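You operate a simulated robot arm through the tools that you are given. There is no shell and no other tool.

You run a simulated robot arm. Do the job below in one go: nothing can be reset, and whatever is moved stays where it is left.

Task
Put things in order on the top of the bagging bench. At the end: the white bottle (marked "SOAP") from the top of the bagging bench is on the green box (marked "CLIPS"); the gold brass coupling (marked "29") from the top of the bagging bench stands where the clear cup stood; the orange clip stands where the white bottle stood; the clear cup from the top of the bagging bench stands where the orange clip stood; whatever was shut is shut again. Leave all else as you found it, and nothing knocked over. Set down upright: white bottle.

It is judged by the outcome, as a careful person would: the job done as asked, and still so three seconds after it is handed in. It fails if anything else is knocked over, pushed out of place, dropped, spilled or broken.

Robot
A 7-joint arm with a two-finger parallel gripper, fixed in place. Base frame: the origin is at the foot of the arm, x ahead of it, y to its left, z up; the work surface is at about z = 0. Units: mm, rad, N and s.
With the tool pointing down near the work surface it reaches from about 220 to 580 mm from the base axis. Its first joint turns from -1.152 to 1.152 rad. Payload 2.5 kg.
The tool frame sits at the grasp point between the pads (the TCP): z along the fingers, y along the line on which they close. The tips reach 23 mm beyond it. Largest opening 94 mm; finger width 38, thickness 10; the body of the gripper, 54 by 96 mm, starts 39 mm behind the TCP.
Orientation is that of the tool frame in the base frame, as a unit quaternion [w, x, y, z]. With the fingers straight down and closing along the base's y, the tool's x points along the base's -x, its y along +y and its z along -z.

Tools
- The arm moves only by the tool play_rows. Its argument "plan" is text: rows parted by semicolons, each of 7 numbers parted by spaces: the shift along the base's x, y, z in units of 500 mm (1.0 is 500 mm), then the turn, a rotation vector about the base's x, y, z in units of 60 degrees (1.0 is 60 degrees), then the closure, from 0 (fully open) to 1 (shut). In form: dx dy dz ax ay az jaw; .... A call has 1 to 20 rows; each row is the pose to reach, as a shift and turn from the pose commanded when the call began. A call with a number of a shift or a turn outside -1 to 1 is refused whole. Each row takes 0.2 s and may step no farther than 50 mm and 0.15 rad from the row before; otherwise, or with a gripper value out of range, the whole call is refused. Where a pose cannot be reached the arm comes as near as it can. A force on the tool above 40 N (or 10 N above the force at the start of the call, whichever is more), or a blocked arm, ends the call early, and 0.2 s more pass. The fingers move at their own pace (about 108 mm/s each) and stop on an object; they squeeze with about 29 N. The grip force told is the motor's: it shows also when the fingers shut on nothing. Time passes only in rows, and 0.2 s behind the last, so rows that repeat a pose let the fingers close. It gives the time, the measured TCP pose, the force on the tool (base axes), the opening and the grip force at its end, in the units of the frame above (readings bear some noise), with the torque about the TCP (base axes, N m) and any sound that the robot's microphone picked up.
- Cameras (640 x 400 px; columns grow to the right, rows downward): "scene" is fixed at [122, -411.6, 540]; the picture's right is [0.80, -0.60, 0.00], its down [-0.37, -0.49, -0.79] and it looks along [0.47, 0.63, -0.61] (base axes); focal length 356 px, centre (320, 200). "wrist" rides on the gripper at [87, 16, -74] in the tool frame; the picture's right is [-0.18, 0.98, 0.00], its down [-0.58, -0.11, -0.81] and it looks along [-0.79, -0.15, 0.59] (tool axes); focal length 243 px, centre (320, 200). There is no depth. A picture from a camera that has moved, and an enlarged one, comes with that camera's place and axes in the base frame and with its lens.
- get_image(camera): a new picture of that camera. The clock stands still meanwhile.
- close_up(camera, box): a new picture of the part [left, top, right, bottom] of that camera's present view, enlarged. The clock stands still meanwhile.
- job_done(): hands the job in; it is judged then, once.

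Places have to be worked out from the pictures, the camera data and where the tool is seen. Open the gripper and draw the arm clear of the work before you hand the job in, unless the task says otherwise.

The tools are called after "Request:" as name(argument=value, ...) on one line, values as JSON. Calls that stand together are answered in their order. play_rows: Moves the arm, as the interface text tells. Its arguments: {"type":"object","properties":{"plan":{"type":"string"}},"required":["plan"]} The other tools are called the same way: get_image (camera) takes a picture; close_up (camera, box) takes an enlarged picture of a part of a camera's view; job_done () hands the job in.

At the start:

```text
time_s: 0.0
position: [450.7, 37.6, 284.7]
tcp_rot: [0.0, 0.002, 1.0, 0.0]
contact_force: [0.0, -0.7, 0.2]
ft_torque: [0.02, 0.03, 0.05]
grip_width: 93.9
gripper_force: 0.1
```

scene: 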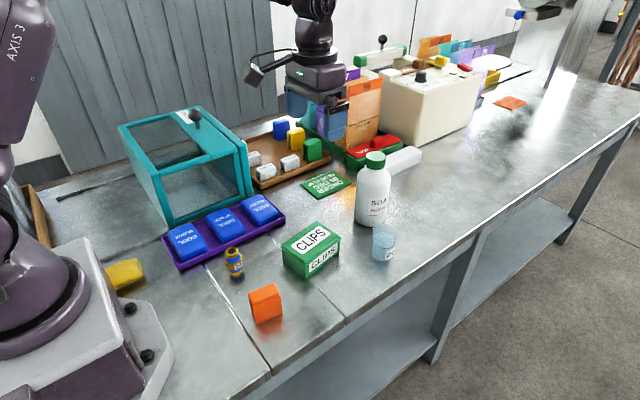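
wrist: 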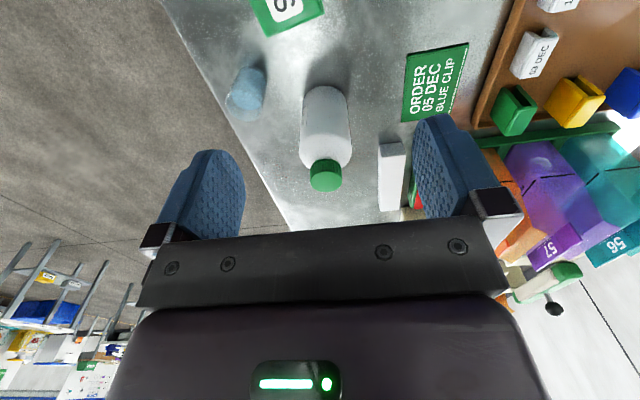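

I see the green CLIPS box, clear cup, white bottle, brass coupling and orange clip near the front of the bench. I take enlarged pictures to place them.

Request:
close_up(camera="scene", box=[210, 210, 370, 330])

Request:
close_up(camera="scene", box=[320, 130, 440, 280])

Request:
close_up(camera="wrist", box=[160, 0, 480, 200])

Request:
close_up(camera="scene", box=[240, 60, 500, 220])

```text
3.33 times, centred on (290, 270) of scene
camera zoom: at [122.0, -411.6, 540.0], right [0.8, -0.6, 0.0], down [-0.37, -0.49, -0.79], along [0.47, 0.63, -0.61], focal length 1187 px, centre (420, -33)
```

zoom: 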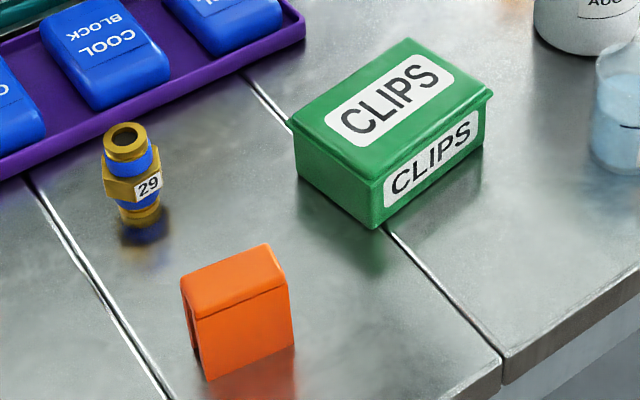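

```text
2.67 times, centred on (380, 205) of scene
camera zoom: at [122.0, -411.6, 540.0], right [0.8, -0.6, 0.0], down [-0.37, -0.49, -0.79], along [0.47, 0.63, -0.61], focal length 949 px, centre (160, 187)
```

zoom: 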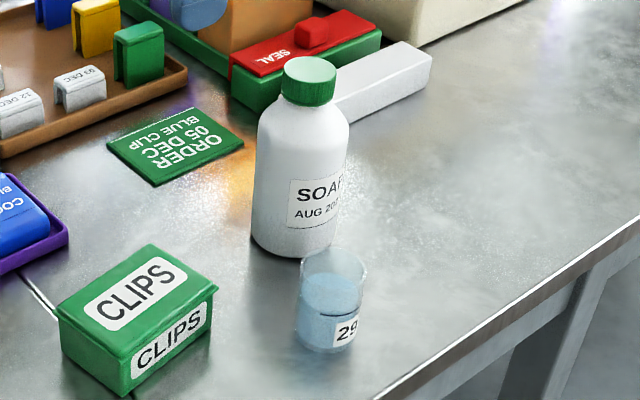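

```text
2.00 times, centred on (320, 100) of wrist
camera zoom: at [364.3, 52.9, 358.9], right [0.19, 0.98, 0.0], down [0.58, -0.11, 0.81], along [0.79, -0.15, -0.59], focal length 485 px, centre (320, 400)
```

zoom: 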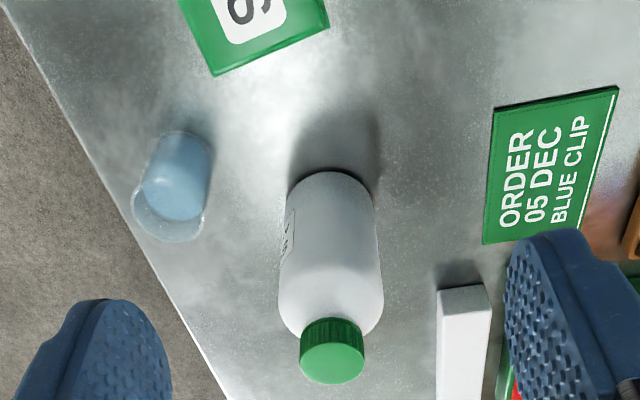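

```text
2.46 times, centred on (370, 140) of scene
camera zoom: at [122.0, -411.6, 540.0], right [0.8, -0.6, 0.0], down [-0.37, -0.49, -0.79], along [0.47, 0.63, -0.61], focal length 876 px, centre (197, 348)
```

zoom: 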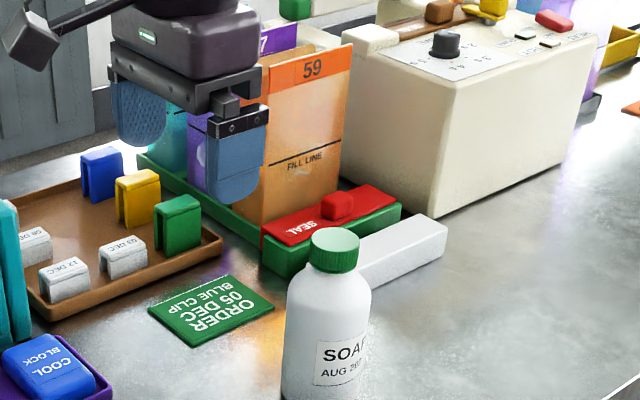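

The estimates from the two cameras are: bottle about (594, 25), 165 mm tall; cup about (532, -80); clip about (270, -58), 52 mm tall; coupling about (267, 59), 62 mm tall; box about (410, 1), 40 mm tall. I move at height toward the bottle to see it better from the wrist.

Request:
play_rows(plan="0.07 -0.008 0 0 0 0 0; 0.14 -0.016 0 0 0 0 0; 0.2 -0.025 0 0 0 0 0; 0.2 -0.025 0 0 0 0 0")

Request:
get_image(camera="wrist")

Request:
get_image(camera="scene")

```text
time_s: 1.0
position: [549.8, 25.9, 284.9]
tcp_rot: [-0.001, 0.0, 1.0, -0.001]
contact_force: [0.2, 0.2, 0.3]
ft_torque: [-0.03, -0.01, -0.01]
grip_width: 94.0
gripper_force: 0.0
```

```text
taken
camera wrist: at [463.9, 40.9, 358.2], right [0.18, 0.98, 0.0], down [0.58, -0.11, 0.81], along [0.79, -0.15, -0.59], focal length 243 px, centre (320, 200)
```

wrist: 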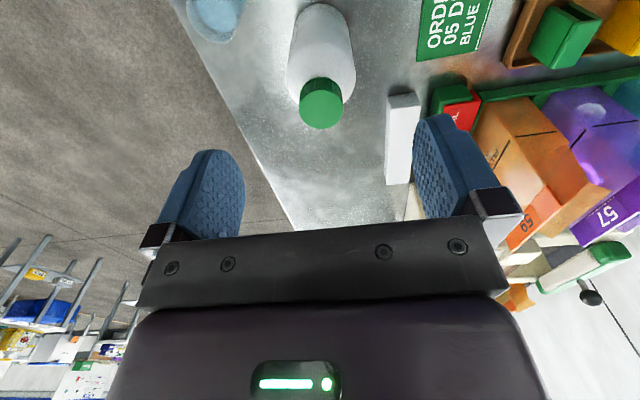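

```text
taken
```

scene: 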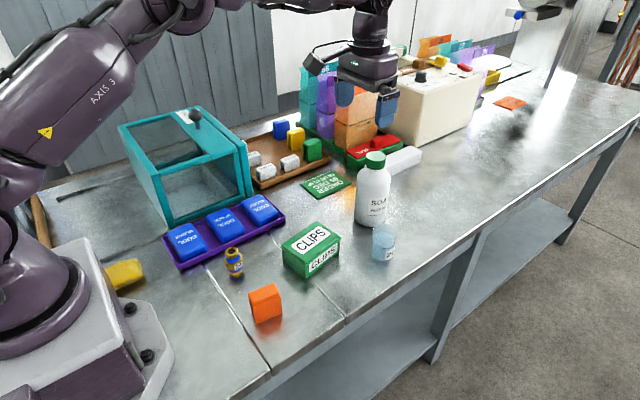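

The bottle cap is in view near the wrist picture's centre column. I enlarge both views to refine the cap's place.

Request:
close_up(camera="wrist", box=[260, 0, 420, 140])

Request:
close_up(camera="scene", box=[340, 140, 410, 240])

```text
2.86 times, centred on (340, 70) of wrist
camera zoom: at [463.9, 40.9, 358.2], right [0.18, 0.98, 0.0], down [0.58, -0.11, 0.81], along [0.79, -0.15, -0.59], focal length 693 px, centre (263, 571)
```

zoom: 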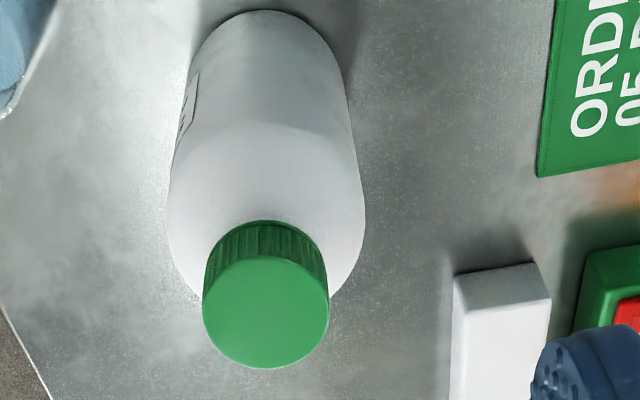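

```text
4.00 times, centred on (375, 190) of scene
camera zoom: at [122.0, -411.6, 540.0], right [0.8, -0.6, 0.0], down [-0.37, -0.49, -0.79], along [0.47, 0.63, -0.61], focal length 1424 px, centre (100, 240)
```

zoom: 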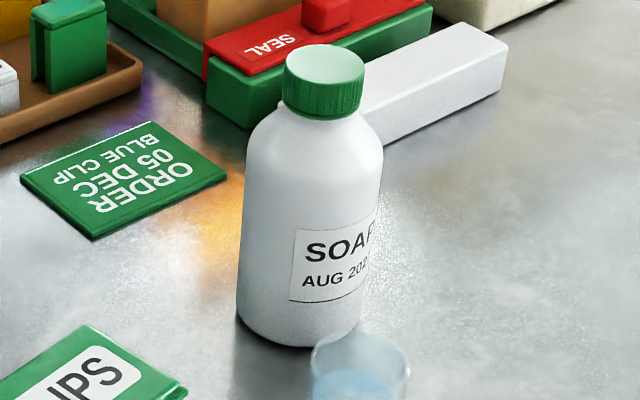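

From the wrist: bottle axis about (593, 18), cap top about z 160, cap about 40 mm wide. I move over it and down part way, then check.

Request:
play_rows(plan="0.043 -0.008 0 0 0 0 0; 0.086 -0.0158 0 0 0 0 0; 0.086 -0.0158 -0.06 0 0 0 0; 0.086 -0.0158 -0.12 0 0 0 0; 0.086 -0.0158 -0.12 0 0 0 0")

Request:
get_image(camera="wrist")

Request:
get_image(camera="scene")

```text
time_s: 2.2
position: [595.7, 18.5, 224.2]
tcp_rot: [-0.001, 0.001, 1.0, 0.0]
contact_force: [0.1, 0.0, -0.1]
ft_torque: [-0.02, 0.0, -0.05]
grip_width: 94.1
gripper_force: 0.1
out of reach, approached as far as the arm can: row 2
```

```text
taken
camera wrist: at [509.3, 33.3, 298.8], right [0.18, 0.98, 0.0], down [0.58, -0.11, 0.81], along [0.79, -0.15, -0.59], focal length 243 px, centre (320, 200)
```

wrist: 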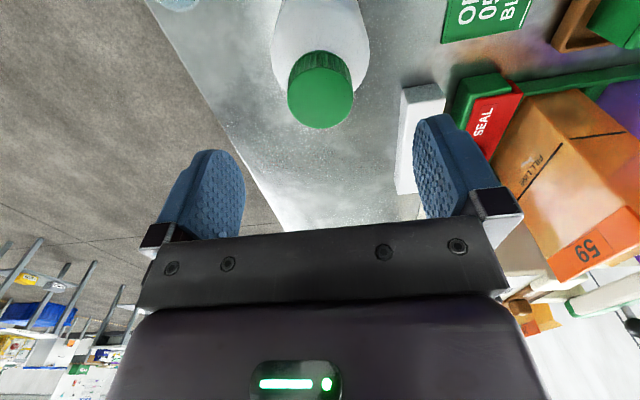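

```text
taken
```

scene: 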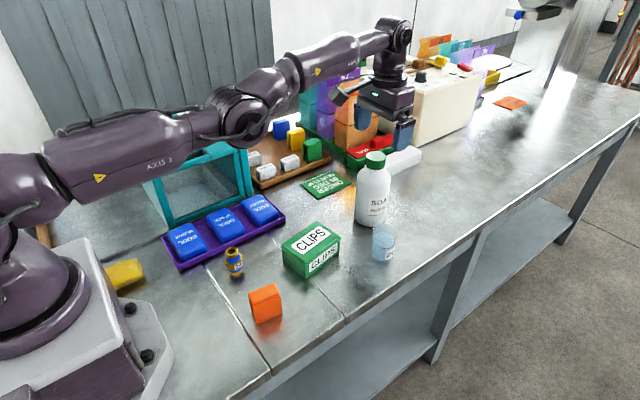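

The arm reached (596, 18, 224), nearly straight, and the cap sits at about (592, 18), centred between the fingers. I lower so that the pads straddle the cap, then look again before closing.

Request:
play_rows(plan="-0.002 0 -0.04 0 0 0 0; -0.003 0 -0.08 0 0 0 0; -0.004 0 -0.12 0 0 0 0; -0.004 0 -0.12 0 0 0 0")

Request:
get_image(camera="wrist")

Request:
close_up(camera="scene", box=[300, 0, 460, 240])

```text
time_s: 3.2
position: [601.4, 18.0, 164.8]
tcp_rot: [0.0, 0.001, 1.0, -0.001]
contact_force: [-0.8, 0.3, -0.5]
ft_torque: [0.01, 0.01, 0.05]
grip_width: 94.3
gripper_force: 0.0
out of reach, approached as far as the arm can: row 1, 2, 3, 4
```

```text
taken
camera wrist: at [514.5, 32.6, 239.3], right [0.19, 0.98, 0.0], down [0.58, -0.11, 0.81], along [0.79, -0.15, -0.59], focal length 243 px, centre (320, 200)
```

wrist: 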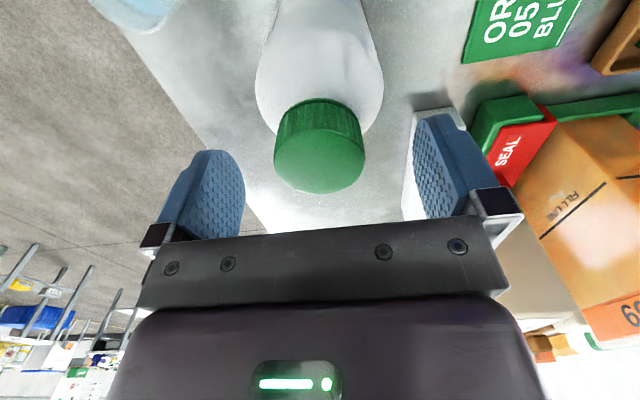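

```text
1.67 times, centred on (380, 120) of scene
camera zoom: at [122.0, -411.6, 540.0], right [0.8, -0.6, 0.0], down [-0.37, -0.49, -0.79], along [0.47, 0.63, -0.61], focal length 593 px, centre (220, 333)
```

zoom: 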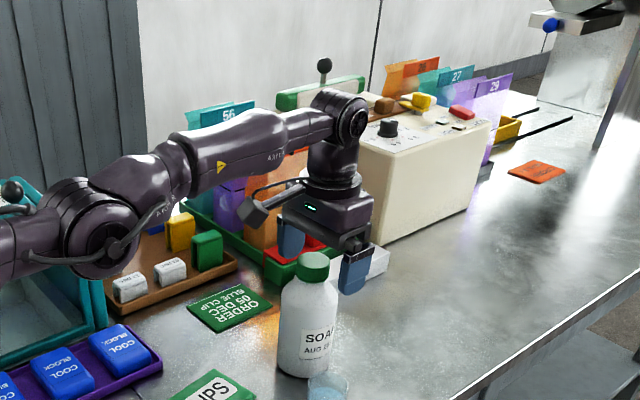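

The arm seems stuck straight at x = 601, beyond the 592 asked. The fingers straddle the cap freely in x, so I back off inward to let the elbow bend and see how it follows.

Request:
play_rows(plan="-0.03 0 0.01 0 0 0 0; -0.06 0 0.02 0 0 0 0; -0.06 0 0.02 0 0 0 0")

```text
time_s: 4.0
position: [600.0, 19.3, 173.8]
tcp_rot: [0.0, 0.001, 1.0, 0.0]
contact_force: [-0.6, -0.4, -0.7]
ft_torque: [0.01, 0.0, -0.01]
grip_width: 93.9
gripper_force: 0.1
out of reach, approached as far as the arm can: row 1, 2, 3
```

It is still locked straight. I raise clear of the bottle first, then try to unlock the elbow.

Request:
play_rows(plan="0 0 0.06 0 0 0 0; 0 0 0.12 0 0 0 0; 0 0 0.18 0 0 0 0; -0.05 0 0.24 0 0 0 0; -0.1 0 0.28 0 0 0 0; -0.1 0 0.28 0 0 0 0")

Request:
get_image(camera="scene")

```text
time_s: 5.4
position: [574.6, 19.7, 320.0]
tcp_rot: [0.0, 0.001, 1.0, 0.0]
contact_force: [0.5, -0.3, -0.2]
ft_torque: [0.01, 0.01, -0.01]
grip_width: 93.9
gripper_force: 0.1
out of reach, approached as far as the arm can: row 2, 3, 4, 5, 6
```

```text
taken
```

scene: 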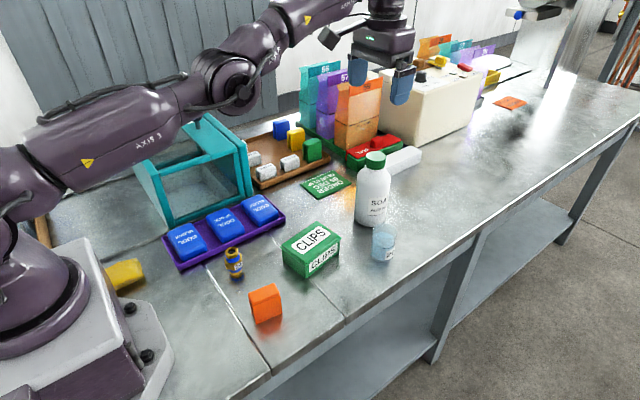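

The arm rides on its full-reach sphere (radius about 602 about z 140). I push the command outward beyond reach and back in, high above everything, to get the elbow over its straight position.

Request:
play_rows(plan="0.09 0 0 0 0 0 0; 0.18 0 0 0 0 0 0; 0.27 0 0 0 0 0 0; 0.18 0 0.05 0 0 0 0; 0.09 0 0.1 0 0 0 0; 0 0 0.1 0 0 0 0; -0.09 0 0.1 0 0 0 0; -0.09 0 0.1 0 0 0 0")

```text
refused: row 4 steps farther than a row can; nothing moved
```

Request:
play_rows(plan="0.09 0 0 0 0 0 0; 0.18 0 0 0 0 0 0; 0.27 0 0 0 0 0 0; 0.19 0 0 0 0 0 0; 0.1 0 0 0 0 0 0; 0.02 0 0 0 0 0 0; -0.06 0 0 0 0 0 0; -0.06 0 0 0 0 0 0")

```text
time_s: 7.2
position: [572.2, 20.8, 327.2]
tcp_rot: [0.0, 0.001, 1.0, -0.001]
contact_force: [-0.2, -1.4, -0.1]
ft_torque: [-0.01, 0.01, -0.01]
grip_width: 93.8
gripper_force: 0.0
out of reach, approached as far as the arm can: row 1, 2, 3, 4, 5, 6, 7, 8
```

Still straight. Tilting the tool about +y with the command inward should bend the elbow the right way; I try that at this safe height.

Request:
play_rows(plan="-0.04 0 0 0 0.12 0 0; -0.08 0 0 0 0.24 0 0; -0.12 0 0 0 0.36 0 0; -0.16 0 0 0 0.48 0 0; -0.2 0 0 0 0.6 0 0; -0.2 0 0 0 0.6 0 0")

Request:
get_image(camera="scene")

```text
time_s: 8.6
position: [469.2, 14.0, 340.6]
tcp_rot: [-0.247, -0.018, 0.969, -0.014]
contact_force: [-0.8, 0.5, -0.3]
ft_torque: [0.01, 0.01, -0.02]
grip_width: 94.0
gripper_force: 0.0
out of reach, approached as far as the arm can: row 3, 4, 5, 6
```

```text
taken
```

scene: 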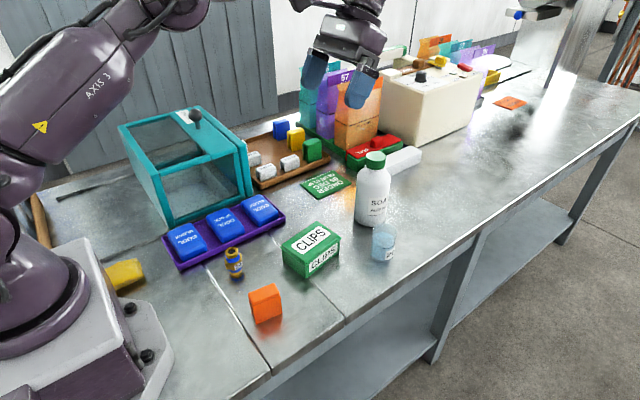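

The elbow is bent upward again and the arm is at (469, 14, 341). I tilt the tool back to straight down here.

Request:
play_rows(plan="-0.02 0 0 0 -0.12 0 0; -0.04 0 0 0 -0.24 0 0; -0.06 0 0 0 -0.36 0 0; -0.06 0 0 0 -0.48 0 0; -0.06 0 0 0 -0.6 0 0; -0.06 0 0 0 -0.6 0 0")

Request:
get_image(camera="scene")

```text
time_s: 10.0
position: [440.0, 13.7, 340.8]
tcp_rot: [0.064, -0.013, 0.998, -0.019]
contact_force: [0.1, -0.2, -0.3]
ft_torque: [0.01, 0.0, 0.01]
grip_width: 94.0
gripper_force: 0.0
```

```text
taken
```

scene: 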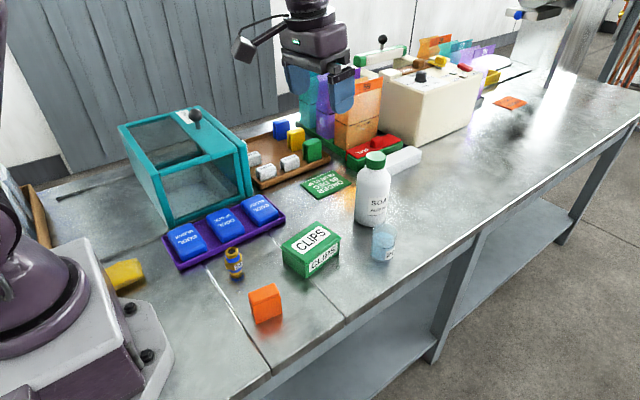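

The arm is free again at (440, 14, 341) with a slight tilt. I will keep the tool tilted 15° outward for the far spot, which brings it well within reach, and go above the bottle again.

Request:
play_rows(plan="0.03 0.002 -0.05 0.018 -0.064 -0.0125 0; 0.06 0.004 -0.1 0.036 -0.1276 -0.025 0; 0.11 0.006 -0.15 0.036 -0.1276 -0.025 0; 0.17 0.0086 -0.2 0.036 -0.1276 -0.025 0; 0.24 0.0086 -0.235 0.036 -0.1276 -0.025 0; 0.3 0.0086 -0.25 0.036 -0.1276 -0.025 0; 0.3 0.0086 -0.25 0.036 -0.1276 -0.025 0")

Request:
close_up(camera="wrist", box=[160, 0, 480, 200])

Request:
get_image(camera="scene")

```text
time_s: 11.6
position: [590.4, 18.1, 214.0]
tcp_rot: [0.13, 0.002, 0.991, -0.002]
contact_force: [-0.3, -0.4, -0.7]
ft_torque: [0.02, 0.0, 0.0]
grip_width: 93.8
gripper_force: 0.0
```

```text
2.00 times, centred on (320, 100) of wrist
camera zoom: at [487.6, 33.5, 264.6], right [0.18, 0.98, 0.04], down [0.35, -0.11, 0.93], along [0.92, -0.16, -0.37], focal length 485 px, centre (320, 400)
```

zoom: 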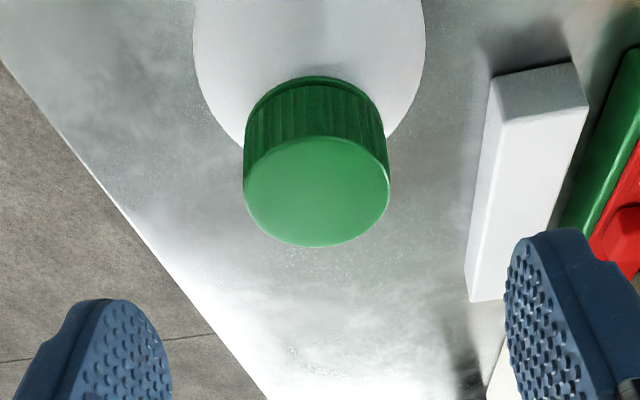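

```text
taken
```

scene: 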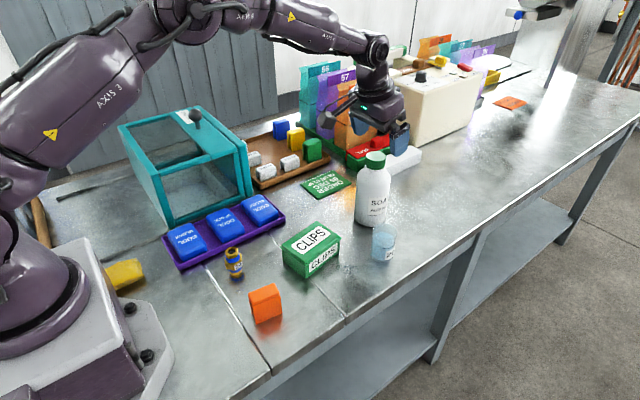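

The cap is at about (591.5, 17.7), z 141–161, squarely between the fingers. I lower to z 168 and close on the cap.

Request:
play_rows(plan="0.002 -0.0006 -0.046 0 0 0 0; 0.002 -0.0006 -0.092 0 0 0 0; 0.002 -0.0006 -0.092 0 0 0 0; 0.002 -0.0006 -0.092 0 0 0 0.5; 0.002 -0.0006 -0.092 0 0 0 1; 0.002 -0.0006 -0.092 0 0 0 1; 0.002 -0.0006 -0.092 0 0 0 1; 0.002 -0.0006 -0.092 0 0 0 1")

Request:
get_image(camera="wrist")

Request:
close_up(camera="scene", box=[310, 100, 450, 250])

```text
time_s: 13.4
position: [591.9, 18.7, 169.9]
tcp_rot: [0.13, 0.003, 0.992, -0.001]
contact_force: [0.2, 1.0, 0.6]
ft_torque: [0.07, -0.17, 0.01]
grip_width: 39.8
gripper_force: 28.8
```

```text
taken
camera wrist: at [489.4, 34.4, 219.3], right [0.18, 0.98, 0.05], down [0.35, -0.11, 0.93], along [0.92, -0.16, -0.37], focal length 243 px, centre (320, 200)
```

wrist: 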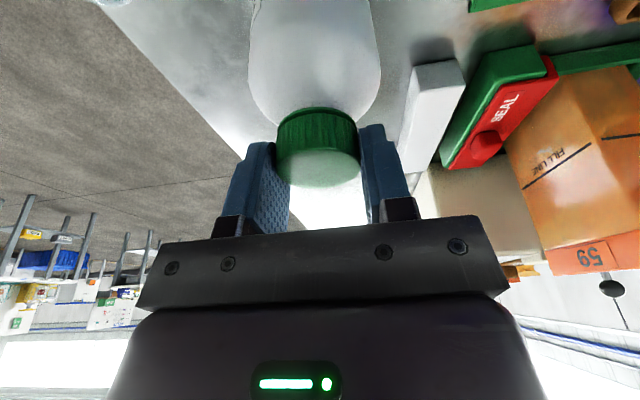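

```text
2.67 times, centred on (380, 175) of scene
camera zoom: at [122.0, -411.6, 540.0], right [0.8, -0.6, 0.0], down [-0.37, -0.49, -0.79], along [0.47, 0.63, -0.61], focal length 949 px, centre (160, 267)
```

zoom: 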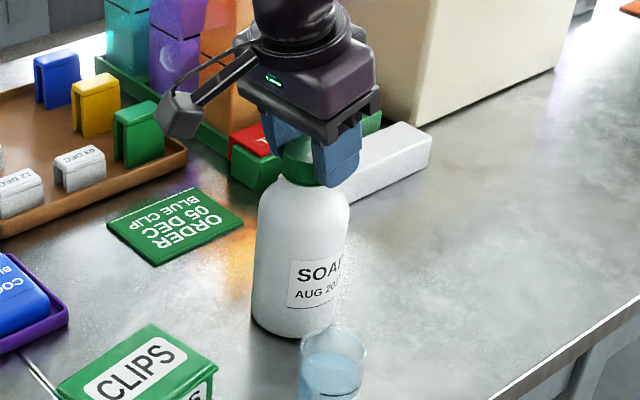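

The cap is held (39.8 mm, 29 N); the bottle stood at about (591.7, 18.5). I lift it straight up 120 mm and bring it back toward the box, then look for the box's exact place.

Request:
play_rows(plan="0 0 0.02 0 0 0 1; 0 0 0.06 0 0 0 1; 0 0 0.12 0 0 0 1; 0 0 0.18 0 0 0 1; 0 0 0.24 0 0 0 1; -0.03 0 0.25 0 0 0 1; -0.09 -0.005 0.25 0 0 0 1; -0.15 -0.01 0.25 0 0 0 1; -0.21 -0.02 0.25 0 0 0 1; -0.26 -0.03 0.25 0 0 0 1; -0.29 -0.04 0.25 0 0 0 1; -0.29 -0.04 0.25 0 0 0 1")

Request:
get_image(camera="wrist")

Request:
get_image(camera="scene")

```text
time_s: 16.0
position: [444.6, -2.2, 294.1]
tcp_rot: [0.13, 0.003, 0.991, -0.002]
contact_force: [-0.2, -0.4, -4.6]
ft_torque: [0.02, -0.03, -0.01]
grip_width: 39.7
gripper_force: 28.6
```

```text
taken
camera wrist: at [342.9, 13.0, 344.2], right [0.18, 0.98, 0.05], down [0.35, -0.11, 0.93], along [0.92, -0.16, -0.37], focal length 243 px, centre (320, 200)
```

wrist: 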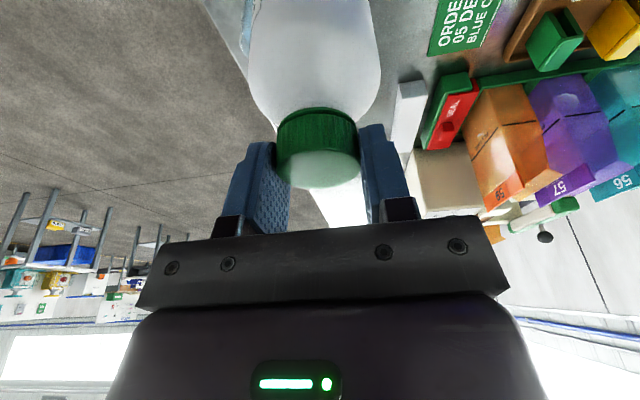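

```text
taken
```

scene: 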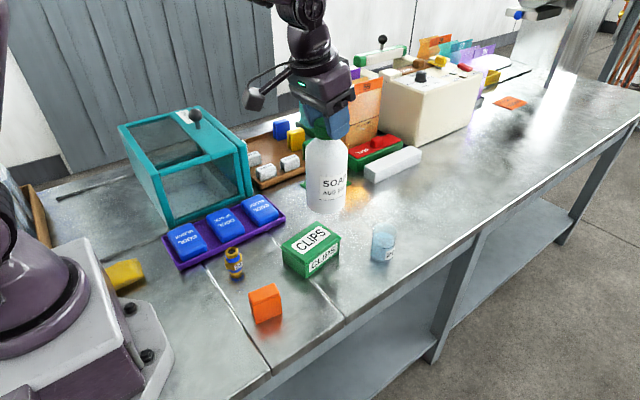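

The bottle hangs securely (about 0.46 kg), axis at (444.6, -2.2), base at z about 124. I use the scene camera's close-up of the bottle and box to calibrate the box's place relative to the bottle.

Request:
close_up(camera="scene", box=[260, 120, 400, 290])

Request:
close_up(camera="scene", box=[270, 200, 360, 290])

```text
2.35 times, centred on (330, 205) of scene
camera zoom: at [122.0, -411.6, 540.0], right [0.8, -0.6, 0.0], down [-0.37, -0.49, -0.79], along [0.47, 0.63, -0.61], focal length 838 px, centre (296, 188)
```

zoom: 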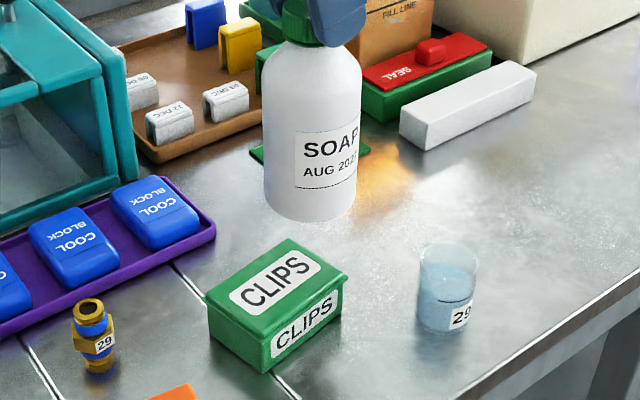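

```text
4.44 times, centred on (315, 245) of scene
camera zoom: at [122.0, -411.6, 540.0], right [0.8, -0.6, 0.0], down [-0.37, -0.49, -0.79], along [0.47, 0.63, -0.61], focal length 1582 px, centre (342, 0)
```

zoom: 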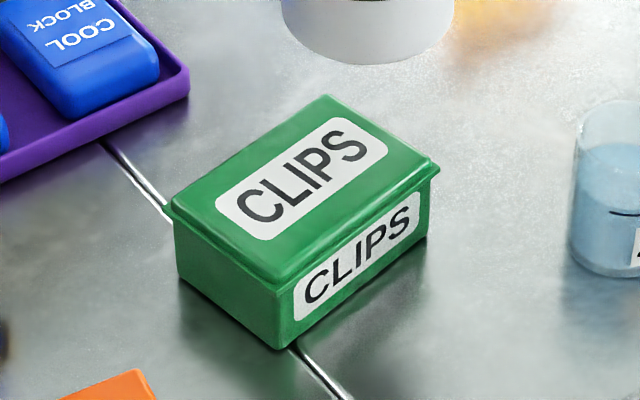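

Calibrated against the bottle, the box centre is about (410, -2.5), top about z 45. I bring the bottle over it, to about 10 mm above the lid, and check.

Request:
play_rows(plan="-0.035 0 0 0 0 0 1; -0.0692 -0.0006 0 0 0 0 1; -0.0692 -0.0006 -0.05 0 0 0 1; -0.0692 -0.0006 -0.1 0 0 0 1; -0.0692 -0.0006 -0.138 0 0 0 1; -0.0692 -0.0006 -0.138 0 0 0 1")

Request:
close_up(camera="scene", box=[250, 170, 370, 290])

```text
time_s: 17.4
position: [411.3, -3.7, 227.3]
tcp_rot: [0.131, 0.002, 0.991, -0.002]
contact_force: [-0.4, 0.4, -5.4]
ft_torque: [0.03, 0.0, 0.05]
grip_width: 39.9
gripper_force: 29.3
```

```text
3.33 times, centred on (310, 230) of scene
camera zoom: at [122.0, -411.6, 540.0], right [0.8, -0.6, 0.0], down [-0.37, -0.49, -0.79], along [0.47, 0.63, -0.61], focal length 1187 px, centre (353, 100)
```

zoom: 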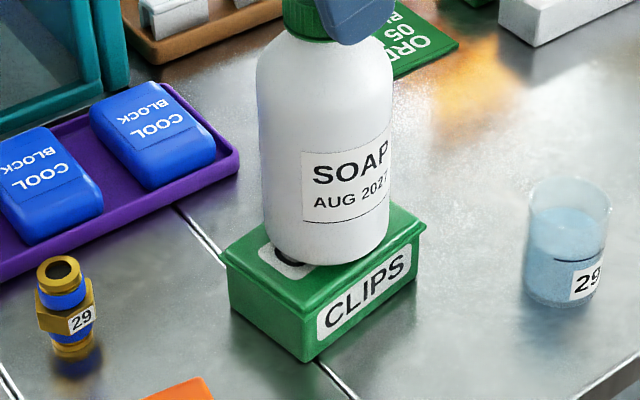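

The bottle is centred over the lid within about 2 mm. I lower it in small steps watching the force.

Request:
play_rows(plan="-0.002 0.002 -0.008 0 0 0 1; -0.003 0.002 -0.014 0 0 0 1; -0.003 0.002 -0.018 0 0 0 1; -0.003 0.002 -0.018 0 0 0 1")

Request:
close_up(camera="scene", box=[250, 170, 370, 290])

```text
time_s: 18.4
position: [410.1, -2.2, 220.1]
tcp_rot: [0.134, 0.002, 0.991, -0.001]
contact_force: [-4.4, 0.5, 18.5]
ft_torque: [0.01, 0.45, 0.07]
grip_width: 39.8
gripper_force: 28.8
```

```text
3.33 times, centred on (310, 230) of scene
camera zoom: at [121.9, -411.6, 540.0], right [0.8, -0.6, 0.0], down [-0.37, -0.49, -0.79], along [0.47, 0.63, -0.61], focal length 1187 px, centre (353, 100)
```

zoom: 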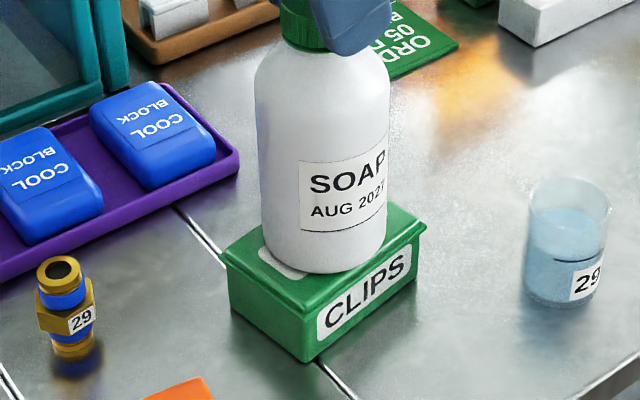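

The bottle is on the lid (18 N up at z 220). I ease off the push before opening.

Request:
play_rows(plan="0 0 0.001 0 0 0 1; 0 0 0.002 0 0 0 1; 0 0 0.002 0 0 0 1")

```text
time_s: 19.2
position: [411.7, -2.0, 219.4]
tcp_rot: [0.132, 0.002, 0.991, -0.002]
contact_force: [-0.1, 0.7, 19.1]
ft_torque: [0.19, -0.39, 0.13]
grip_width: 39.8
gripper_force: 28.6
```

Request:
play_rows(plan="0 0 0.001 0 0 0 1; 0 0 0.002 0 0 0 1; 0 0 0.002 0 0 0 1")

```text
time_s: 20.0
position: [408.9, -1.7, 220.2]
tcp_rot: [0.13, 0.003, 0.992, -0.003]
contact_force: [3.1, 0.4, 5.5]
ft_torque: [0.04, -0.76, 0.02]
grip_width: 39.8
gripper_force: 28.5
```

Nearly relieved (5.5 N). I open the fingers and rise straight up.

Request:
play_rows(plan="0 0 0.0006 0 0 0 0.95; 0 0 0.0006 0 0 0 0.6; 0 0 0.0006 0 0 0 0.3; 0 0 0.0006 0 0 0 0.3; 0 0 0.03 0 0 0 0.3; 0 0 0.08 0 0 0 0.3; 0 0 0.14 0 0 0 0.3; 0 0 0.14 0 0 0 0.3")

Request:
get_image(camera="scene")

Request:
close_up(camera="scene", box=[250, 140, 370, 290])

```text
time_s: 21.8
position: [408.5, -0.8, 291.1]
tcp_rot: [0.131, 0.002, 0.991, -0.002]
contact_force: [-0.4, -0.5, 0.6]
ft_torque: [0.02, 0.01, -0.03]
grip_width: 65.6
gripper_force: 0.1
```

```text
taken
```

scene: 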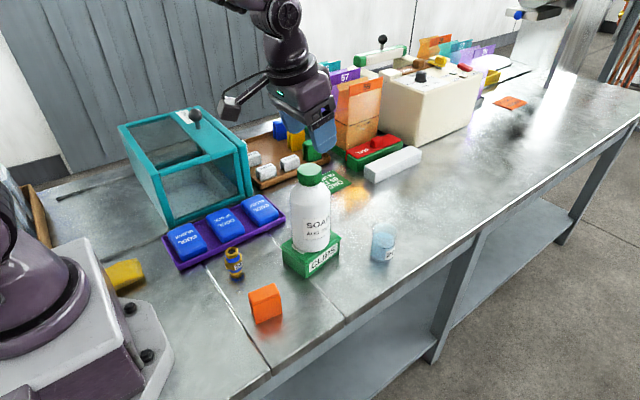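

```text
2.67 times, centred on (310, 215) of scene
camera zoom: at [122.0, -411.6, 540.0], right [0.8, -0.6, 0.0], down [-0.37, -0.49, -0.79], along [0.47, 0.63, -0.61], focal length 949 px, centre (347, 160)
```

zoom: 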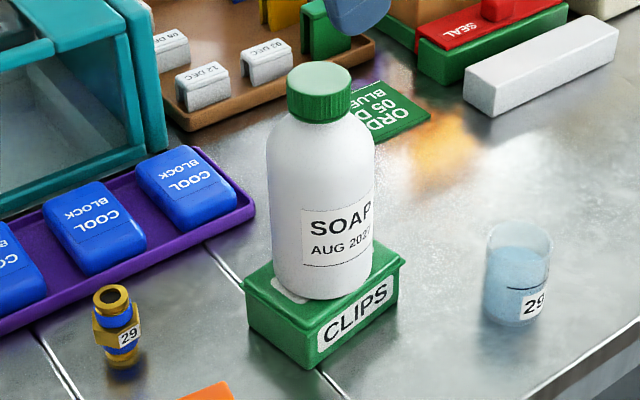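

The bottle stands upright on the box (top about z 210). Next the clip: I go over toward (250, -60) with the tool straight down to look at it.

Request:
play_rows(plan="-0.064 -0.024 0 0 0.05 0 0.3; -0.128 -0.048 0 0 0.1 0 0.3; -0.192 -0.072 0 0 0.15 0 0.3; -0.256 -0.096 -0.01 0 0.2 0 0.3; -0.317 -0.1184 -0.022 0 0.251 0 0.3; -0.317 -0.1184 -0.022 0 0.251 0 0.3")

Request:
get_image(camera="wrist")

Request:
get_image(camera="scene")

```text
time_s: 23.2
position: [249.8, -60.5, 281.3]
tcp_rot: [0.0, 0.003, 1.0, -0.003]
contact_force: [-0.3, 0.0, 0.0]
ft_torque: [0.03, -0.01, -0.02]
grip_width: 65.6
gripper_force: 0.1
```

```text
taken
camera wrist: at [163.8, -45.8, 354.6], right [0.19, 0.98, 0.0], down [0.58, -0.11, 0.81], along [0.79, -0.16, -0.59], focal length 243 px, centre (320, 200)
```

wrist: 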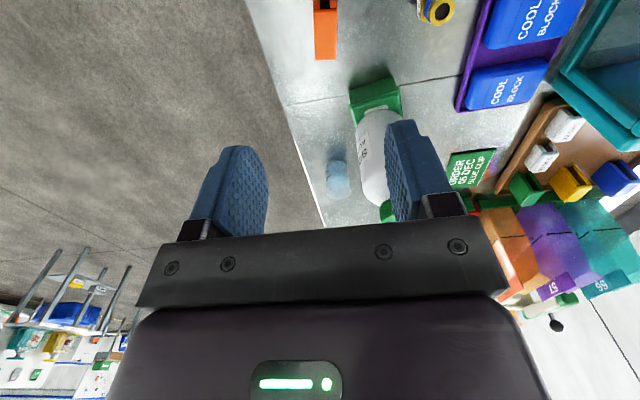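

```text
taken
```

scene: 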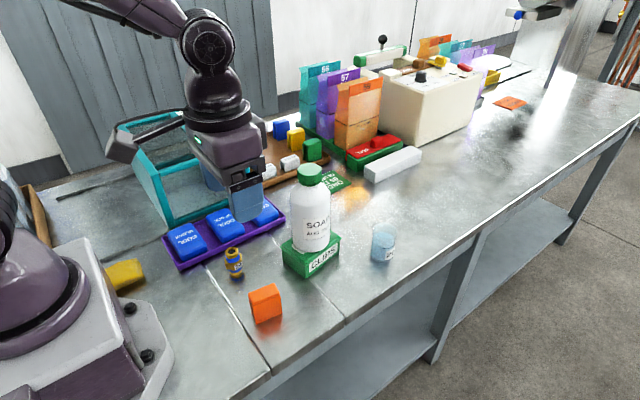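

The wrist camera sees the clip, coupling, box and cup. I enlarge the relevant parts.

Request:
close_up(camera="wrist", box=[290, 0, 470, 110])

Request:
close_up(camera="wrist", box=[290, 70, 450, 230])

```text
3.56 times, centred on (380, 55) of wrist
camera zoom: at [163.8, -45.8, 354.6], right [0.19, 0.98, 0.0], down [0.58, -0.11, 0.81], along [0.79, -0.16, -0.59], focal length 863 px, centre (107, 716)
```

zoom: 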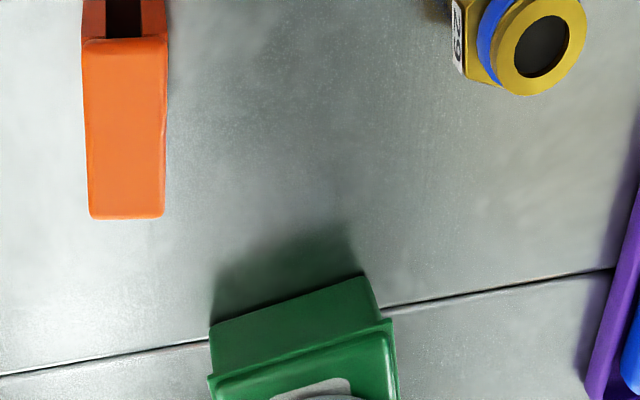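

```text
2.50 times, centred on (370, 150) of wrist
camera zoom: at [163.8, -45.8, 354.6], right [0.19, 0.98, 0.0], down [0.58, -0.11, 0.81], along [0.79, -0.16, -0.59], focal length 606 px, centre (195, 325)
```

zoom: 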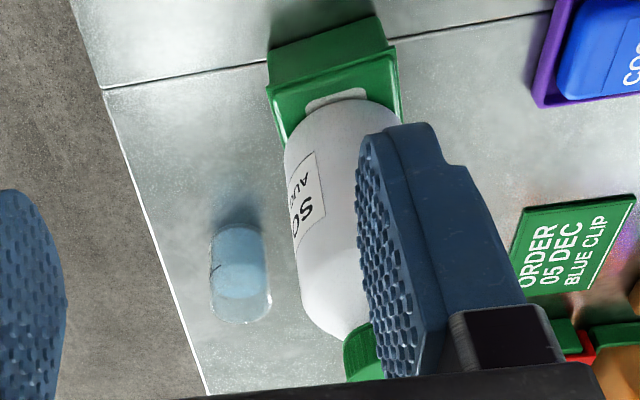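

From the wrist view, the clip is at about (272, -62), turned about -10°, 24 mm thick, and the coupling at about (269, 57). I turn the fingers to match the clip with a 10° outward tilt and descend to 100 mm.

Request:
play_rows(plan="0.011 -0.001 -0.08 -0.004 -0.042 -0.042 0.3; 0.022 -0.002 -0.16 -0.0073 -0.083 -0.083 0.3; 0.033 -0.003 -0.24 -0.011 -0.125 -0.125 0.3; 0.0444 -0.003 -0.32 -0.0146 -0.1662 -0.1662 0.3; 0.0444 -0.003 -0.3626 -0.0146 -0.1662 -0.1662 0.3; 0.0444 -0.003 -0.3626 -0.0146 -0.1662 -0.1662 0.3")

Request:
get_image(camera="wrist")

Request:
get_image(camera="scene")

```text
time_s: 24.6
position: [270.5, -62.6, 95.7]
tcp_rot: [0.087, 0.09, 0.992, -0.01]
contact_force: [0.5, 0.0, 0.7]
ft_torque: [-0.03, 0.02, -0.02]
grip_width: 65.8
gripper_force: 0.0
```

```text
taken
camera wrist: at [178.4, -31.5, 153.6], right [0.36, 0.93, 0.03], down [0.41, -0.18, 0.9], along [0.84, -0.31, -0.44], focal length 243 px, centre (320, 200)
```

wrist: 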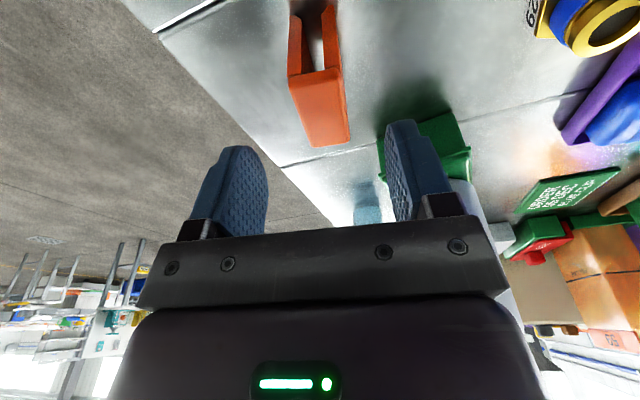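

```text
taken
```

scene: 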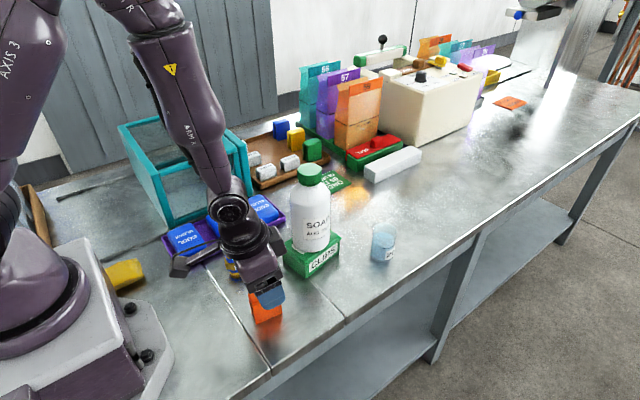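

Request:
close_up(camera="wrist", box=[250, 0, 410, 160])

```text
2.50 times, centred on (330, 80) of wrist
camera zoom: at [178.4, -31.5, 153.6], right [0.36, 0.93, 0.03], down [0.41, -0.18, 0.9], along [0.84, -0.31, -0.44], focal length 606 px, centre (295, 500)
```

zoom: 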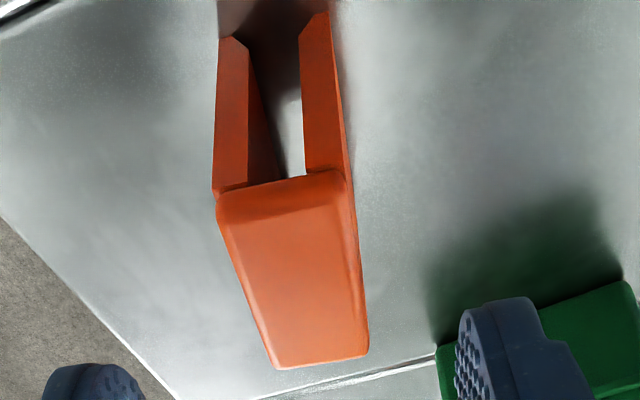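

The clip is at about (273, -63), aligned with the fingers. I descend to z 40 and close on it.

Request:
play_rows(plan="0.005 -0.001 -0.04 0 0 0 0.3; 0.005 -0.001 -0.08 0 0 0 0.3; 0.005 -0.001 -0.111 0 0 0 0.3; 0.005 -0.001 -0.111 0 0 0 0.3")

Request:
get_image(camera="wrist")

```text
time_s: 25.6
position: [275.3, -61.7, 41.3]
tcp_rot: [0.086, 0.09, 0.992, -0.01]
contact_force: [-0.3, -0.2, -0.2]
ft_torque: [0.02, 0.01, -0.03]
grip_width: 66.0
gripper_force: 0.2
```

```text
taken
camera wrist: at [182.6, -30.4, 99.4], right [0.36, 0.93, 0.03], down [0.41, -0.18, 0.9], along [0.84, -0.31, -0.45], focal length 243 px, centre (320, 200)
```

wrist: 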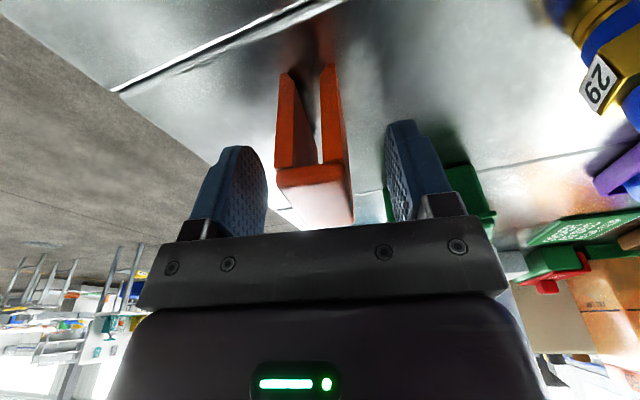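

The clip sits between the pads; I close, then lift a little and check the grip.

Request:
play_rows(plan="0 0 0 0 0 0 0.6; 0 0 0 0 0 0 1; 0 0 0 0 0 0 1; 0 0 0 0 0 0 1; 0 0 0.03 0 0 0 1; 0 0 0.08 0 0 0 1; 0 0 0.08 0 0 0 1")

Request:
get_image(camera="wrist")

Request:
close_up(camera="scene", box=[200, 200, 360, 340])

```text
time_s: 27.2
position: [275.2, -62.2, 81.5]
tcp_rot: [0.086, 0.089, 0.992, -0.009]
contact_force: [-0.5, 0.4, -0.3]
ft_torque: [0.0, 0.04, 0.0]
grip_width: 24.2
gripper_force: 29.1
```

```text
taken
camera wrist: at [182.3, -29.5, 139.2], right [0.36, 0.93, 0.03], down [0.41, -0.18, 0.9], along [0.84, -0.31, -0.45], focal length 243 px, centre (320, 200)
```

wrist: 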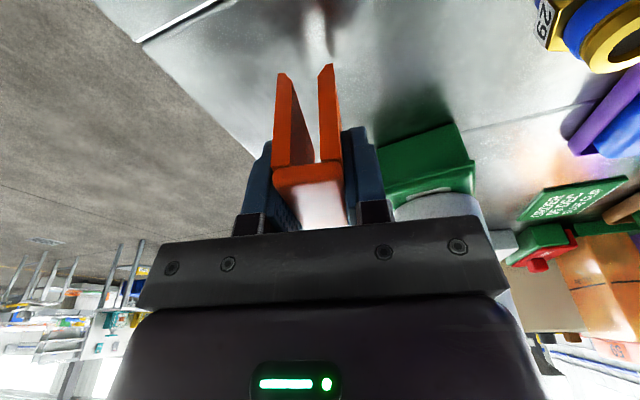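

```text
2.86 times, centred on (280, 270) of scene
camera zoom: at [122.0, -411.6, 540.0], right [0.8, -0.6, 0.0], down [-0.37, -0.49, -0.79], along [0.47, 0.63, -0.61], focal length 1017 px, centre (434, 0)
```

zoom: 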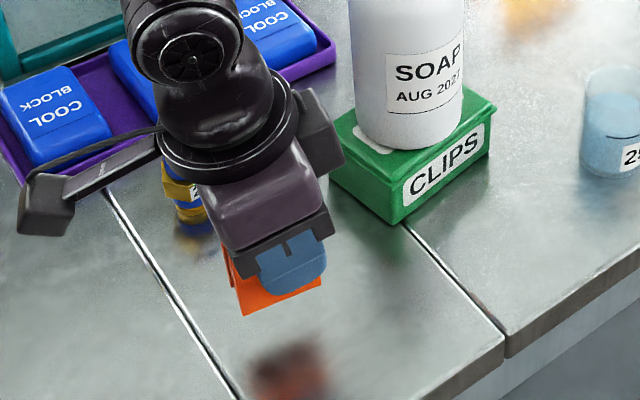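

The clip is held (24.2 mm). I raise it to z 300, well above the bottle, and carry it outward.

Request:
play_rows(plan="0 0 0.09 0 0 0 1; 0 0 0.18 0 0 0 1; 0 0 0.27 0 0 0 1; 0 0 0.36 0 0 0 1; 0 0 0.44 0 0 0 1; 0.07 0.018 0.44 0 0 0 1; 0.15 0.038 0.44 0 0 0 1; 0.23 0.058 0.44 0 0 0 1; 0.31 0.078 0.44 0 0 0 1; 0.39 0.099 0.44 0 0 0 1; 0.46 0.117 0.44 0 0 0 1; 0.52 0.132 0.42 0 0 0 1; 0.58 0.147 0.38 0 0 0 1; 0.62 0.161 0.34 0 0 0 1; 0.636 0.161 0.3 0 0 0 1; 0.636 0.161 0.3 0 0 0 1")

Request:
get_image(camera="scene")

Request:
get_image(camera="wrist")

```text
time_s: 30.6
position: [597.5, 17.2, 231.1]
tcp_rot: [0.087, 0.09, 0.992, -0.01]
contact_force: [-0.7, -0.3, -0.5]
ft_torque: [-0.01, 0.03, 0.0]
grip_width: 24.0
gripper_force: 29.4
```

```text
taken
```

scene: 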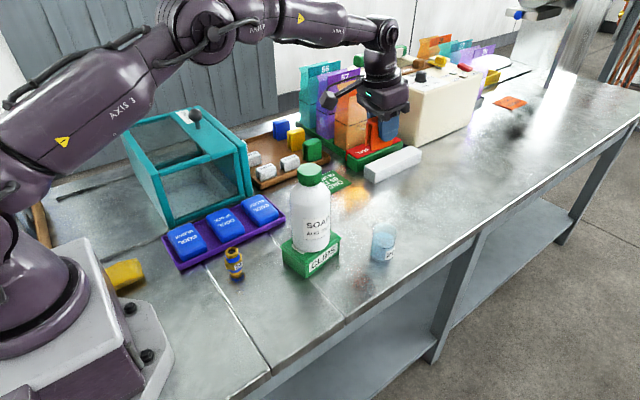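

```text
taken
camera wrist: at [503.6, 49.1, 289.3], right [0.36, 0.93, 0.03], down [0.41, -0.18, 0.9], along [0.84, -0.31, -0.45], focal length 243 px, centre (320, 200)
```

wrist: 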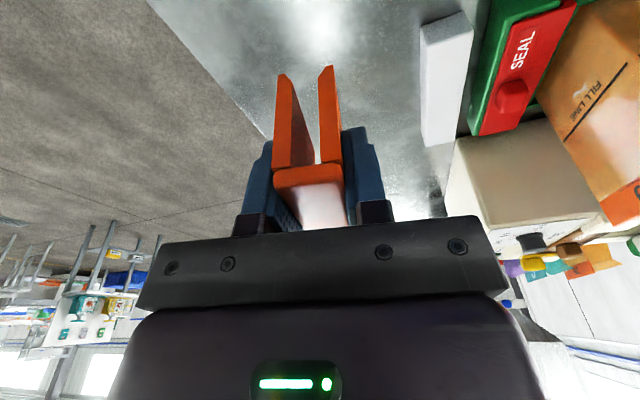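

Clip at (597, 17, 231). I lower part way and check the forearm's clearance over the bottle.

Request:
play_rows(plan="-0.004 0.001 -0.08 0 0 0 1; -0.008 0.0026 -0.16 0 0 0 1; -0.008 0.0026 -0.222 0 0 0 1; -0.008 0.0026 -0.222 0 0 0 1")

Request:
get_image(camera="scene")

```text
time_s: 31.6
position: [592.7, 18.2, 120.5]
tcp_rot: [0.086, 0.09, 0.992, -0.009]
contact_force: [0.8, 0.6, -0.2]
ft_torque: [-0.03, 0.01, 0.01]
grip_width: 24.1
gripper_force: 29.0
```

```text
taken
```

scene: 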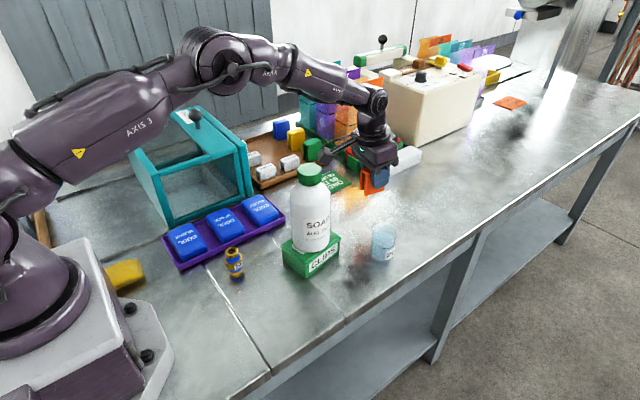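

Plenty of clearance between forearm and bottle. I lower to about 4 mm above the bench.

Request:
play_rows(plan="0.001 0.0006 -0.06 0 0 0 1; 0.001 0.0006 -0.11 0 0 0 1; 0.001 0.0006 -0.146 0 0 0 1; 0.001 0.0006 -0.15 0 0 0 1; 0.001 0.0006 -0.15 0 0 0 1")

Request:
get_image(camera="scene")

Request:
close_up(camera="scene", box=[330, 120, 430, 220])

```text
time_s: 32.8
position: [591.7, 20.1, 46.0]
tcp_rot: [0.086, 0.09, 0.992, -0.009]
contact_force: [0.3, 0.1, -0.7]
ft_torque: [-0.04, 0.03, -0.01]
grip_width: 24.2
gripper_force: 29.8
```

```text
taken
```

scene: 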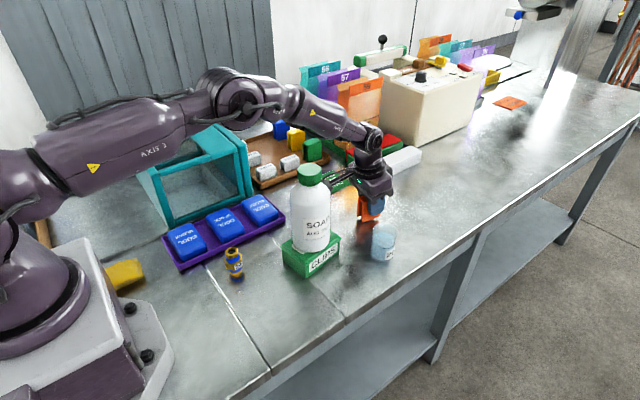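

```text
4.00 times, centred on (380, 170) of scene
camera zoom: at [122.0, -411.6, 540.0], right [0.8, -0.6, 0.0], down [-0.37, -0.49, -0.79], along [0.47, 0.63, -0.61], focal length 1424 px, centre (80, 320)
```

zoom: 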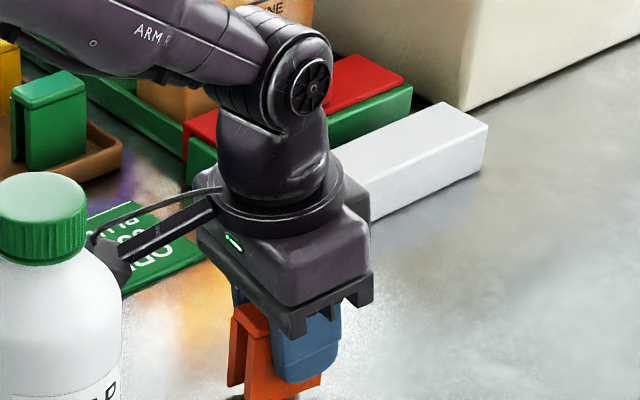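

The clip is about 4–5 mm above the bench at the bottle's old spot; everything is clear. I lower gently to contact.

Request:
play_rows(plan="0.002 -0.002 -0.005 0 0 0 1; 0.002 -0.002 -0.008 0 0 0 1; 0.002 -0.002 -0.009 0 0 0 1; 0.002 -0.002 -0.009 0 0 0 1")

```text
time_s: 33.8
position: [593.7, 18.0, 40.2]
tcp_rot: [0.087, 0.09, 0.992, -0.008]
contact_force: [0.7, -0.6, 1.9]
ft_torque: [0.07, 0.06, 0.01]
grip_width: 24.2
gripper_force: 29.0
```

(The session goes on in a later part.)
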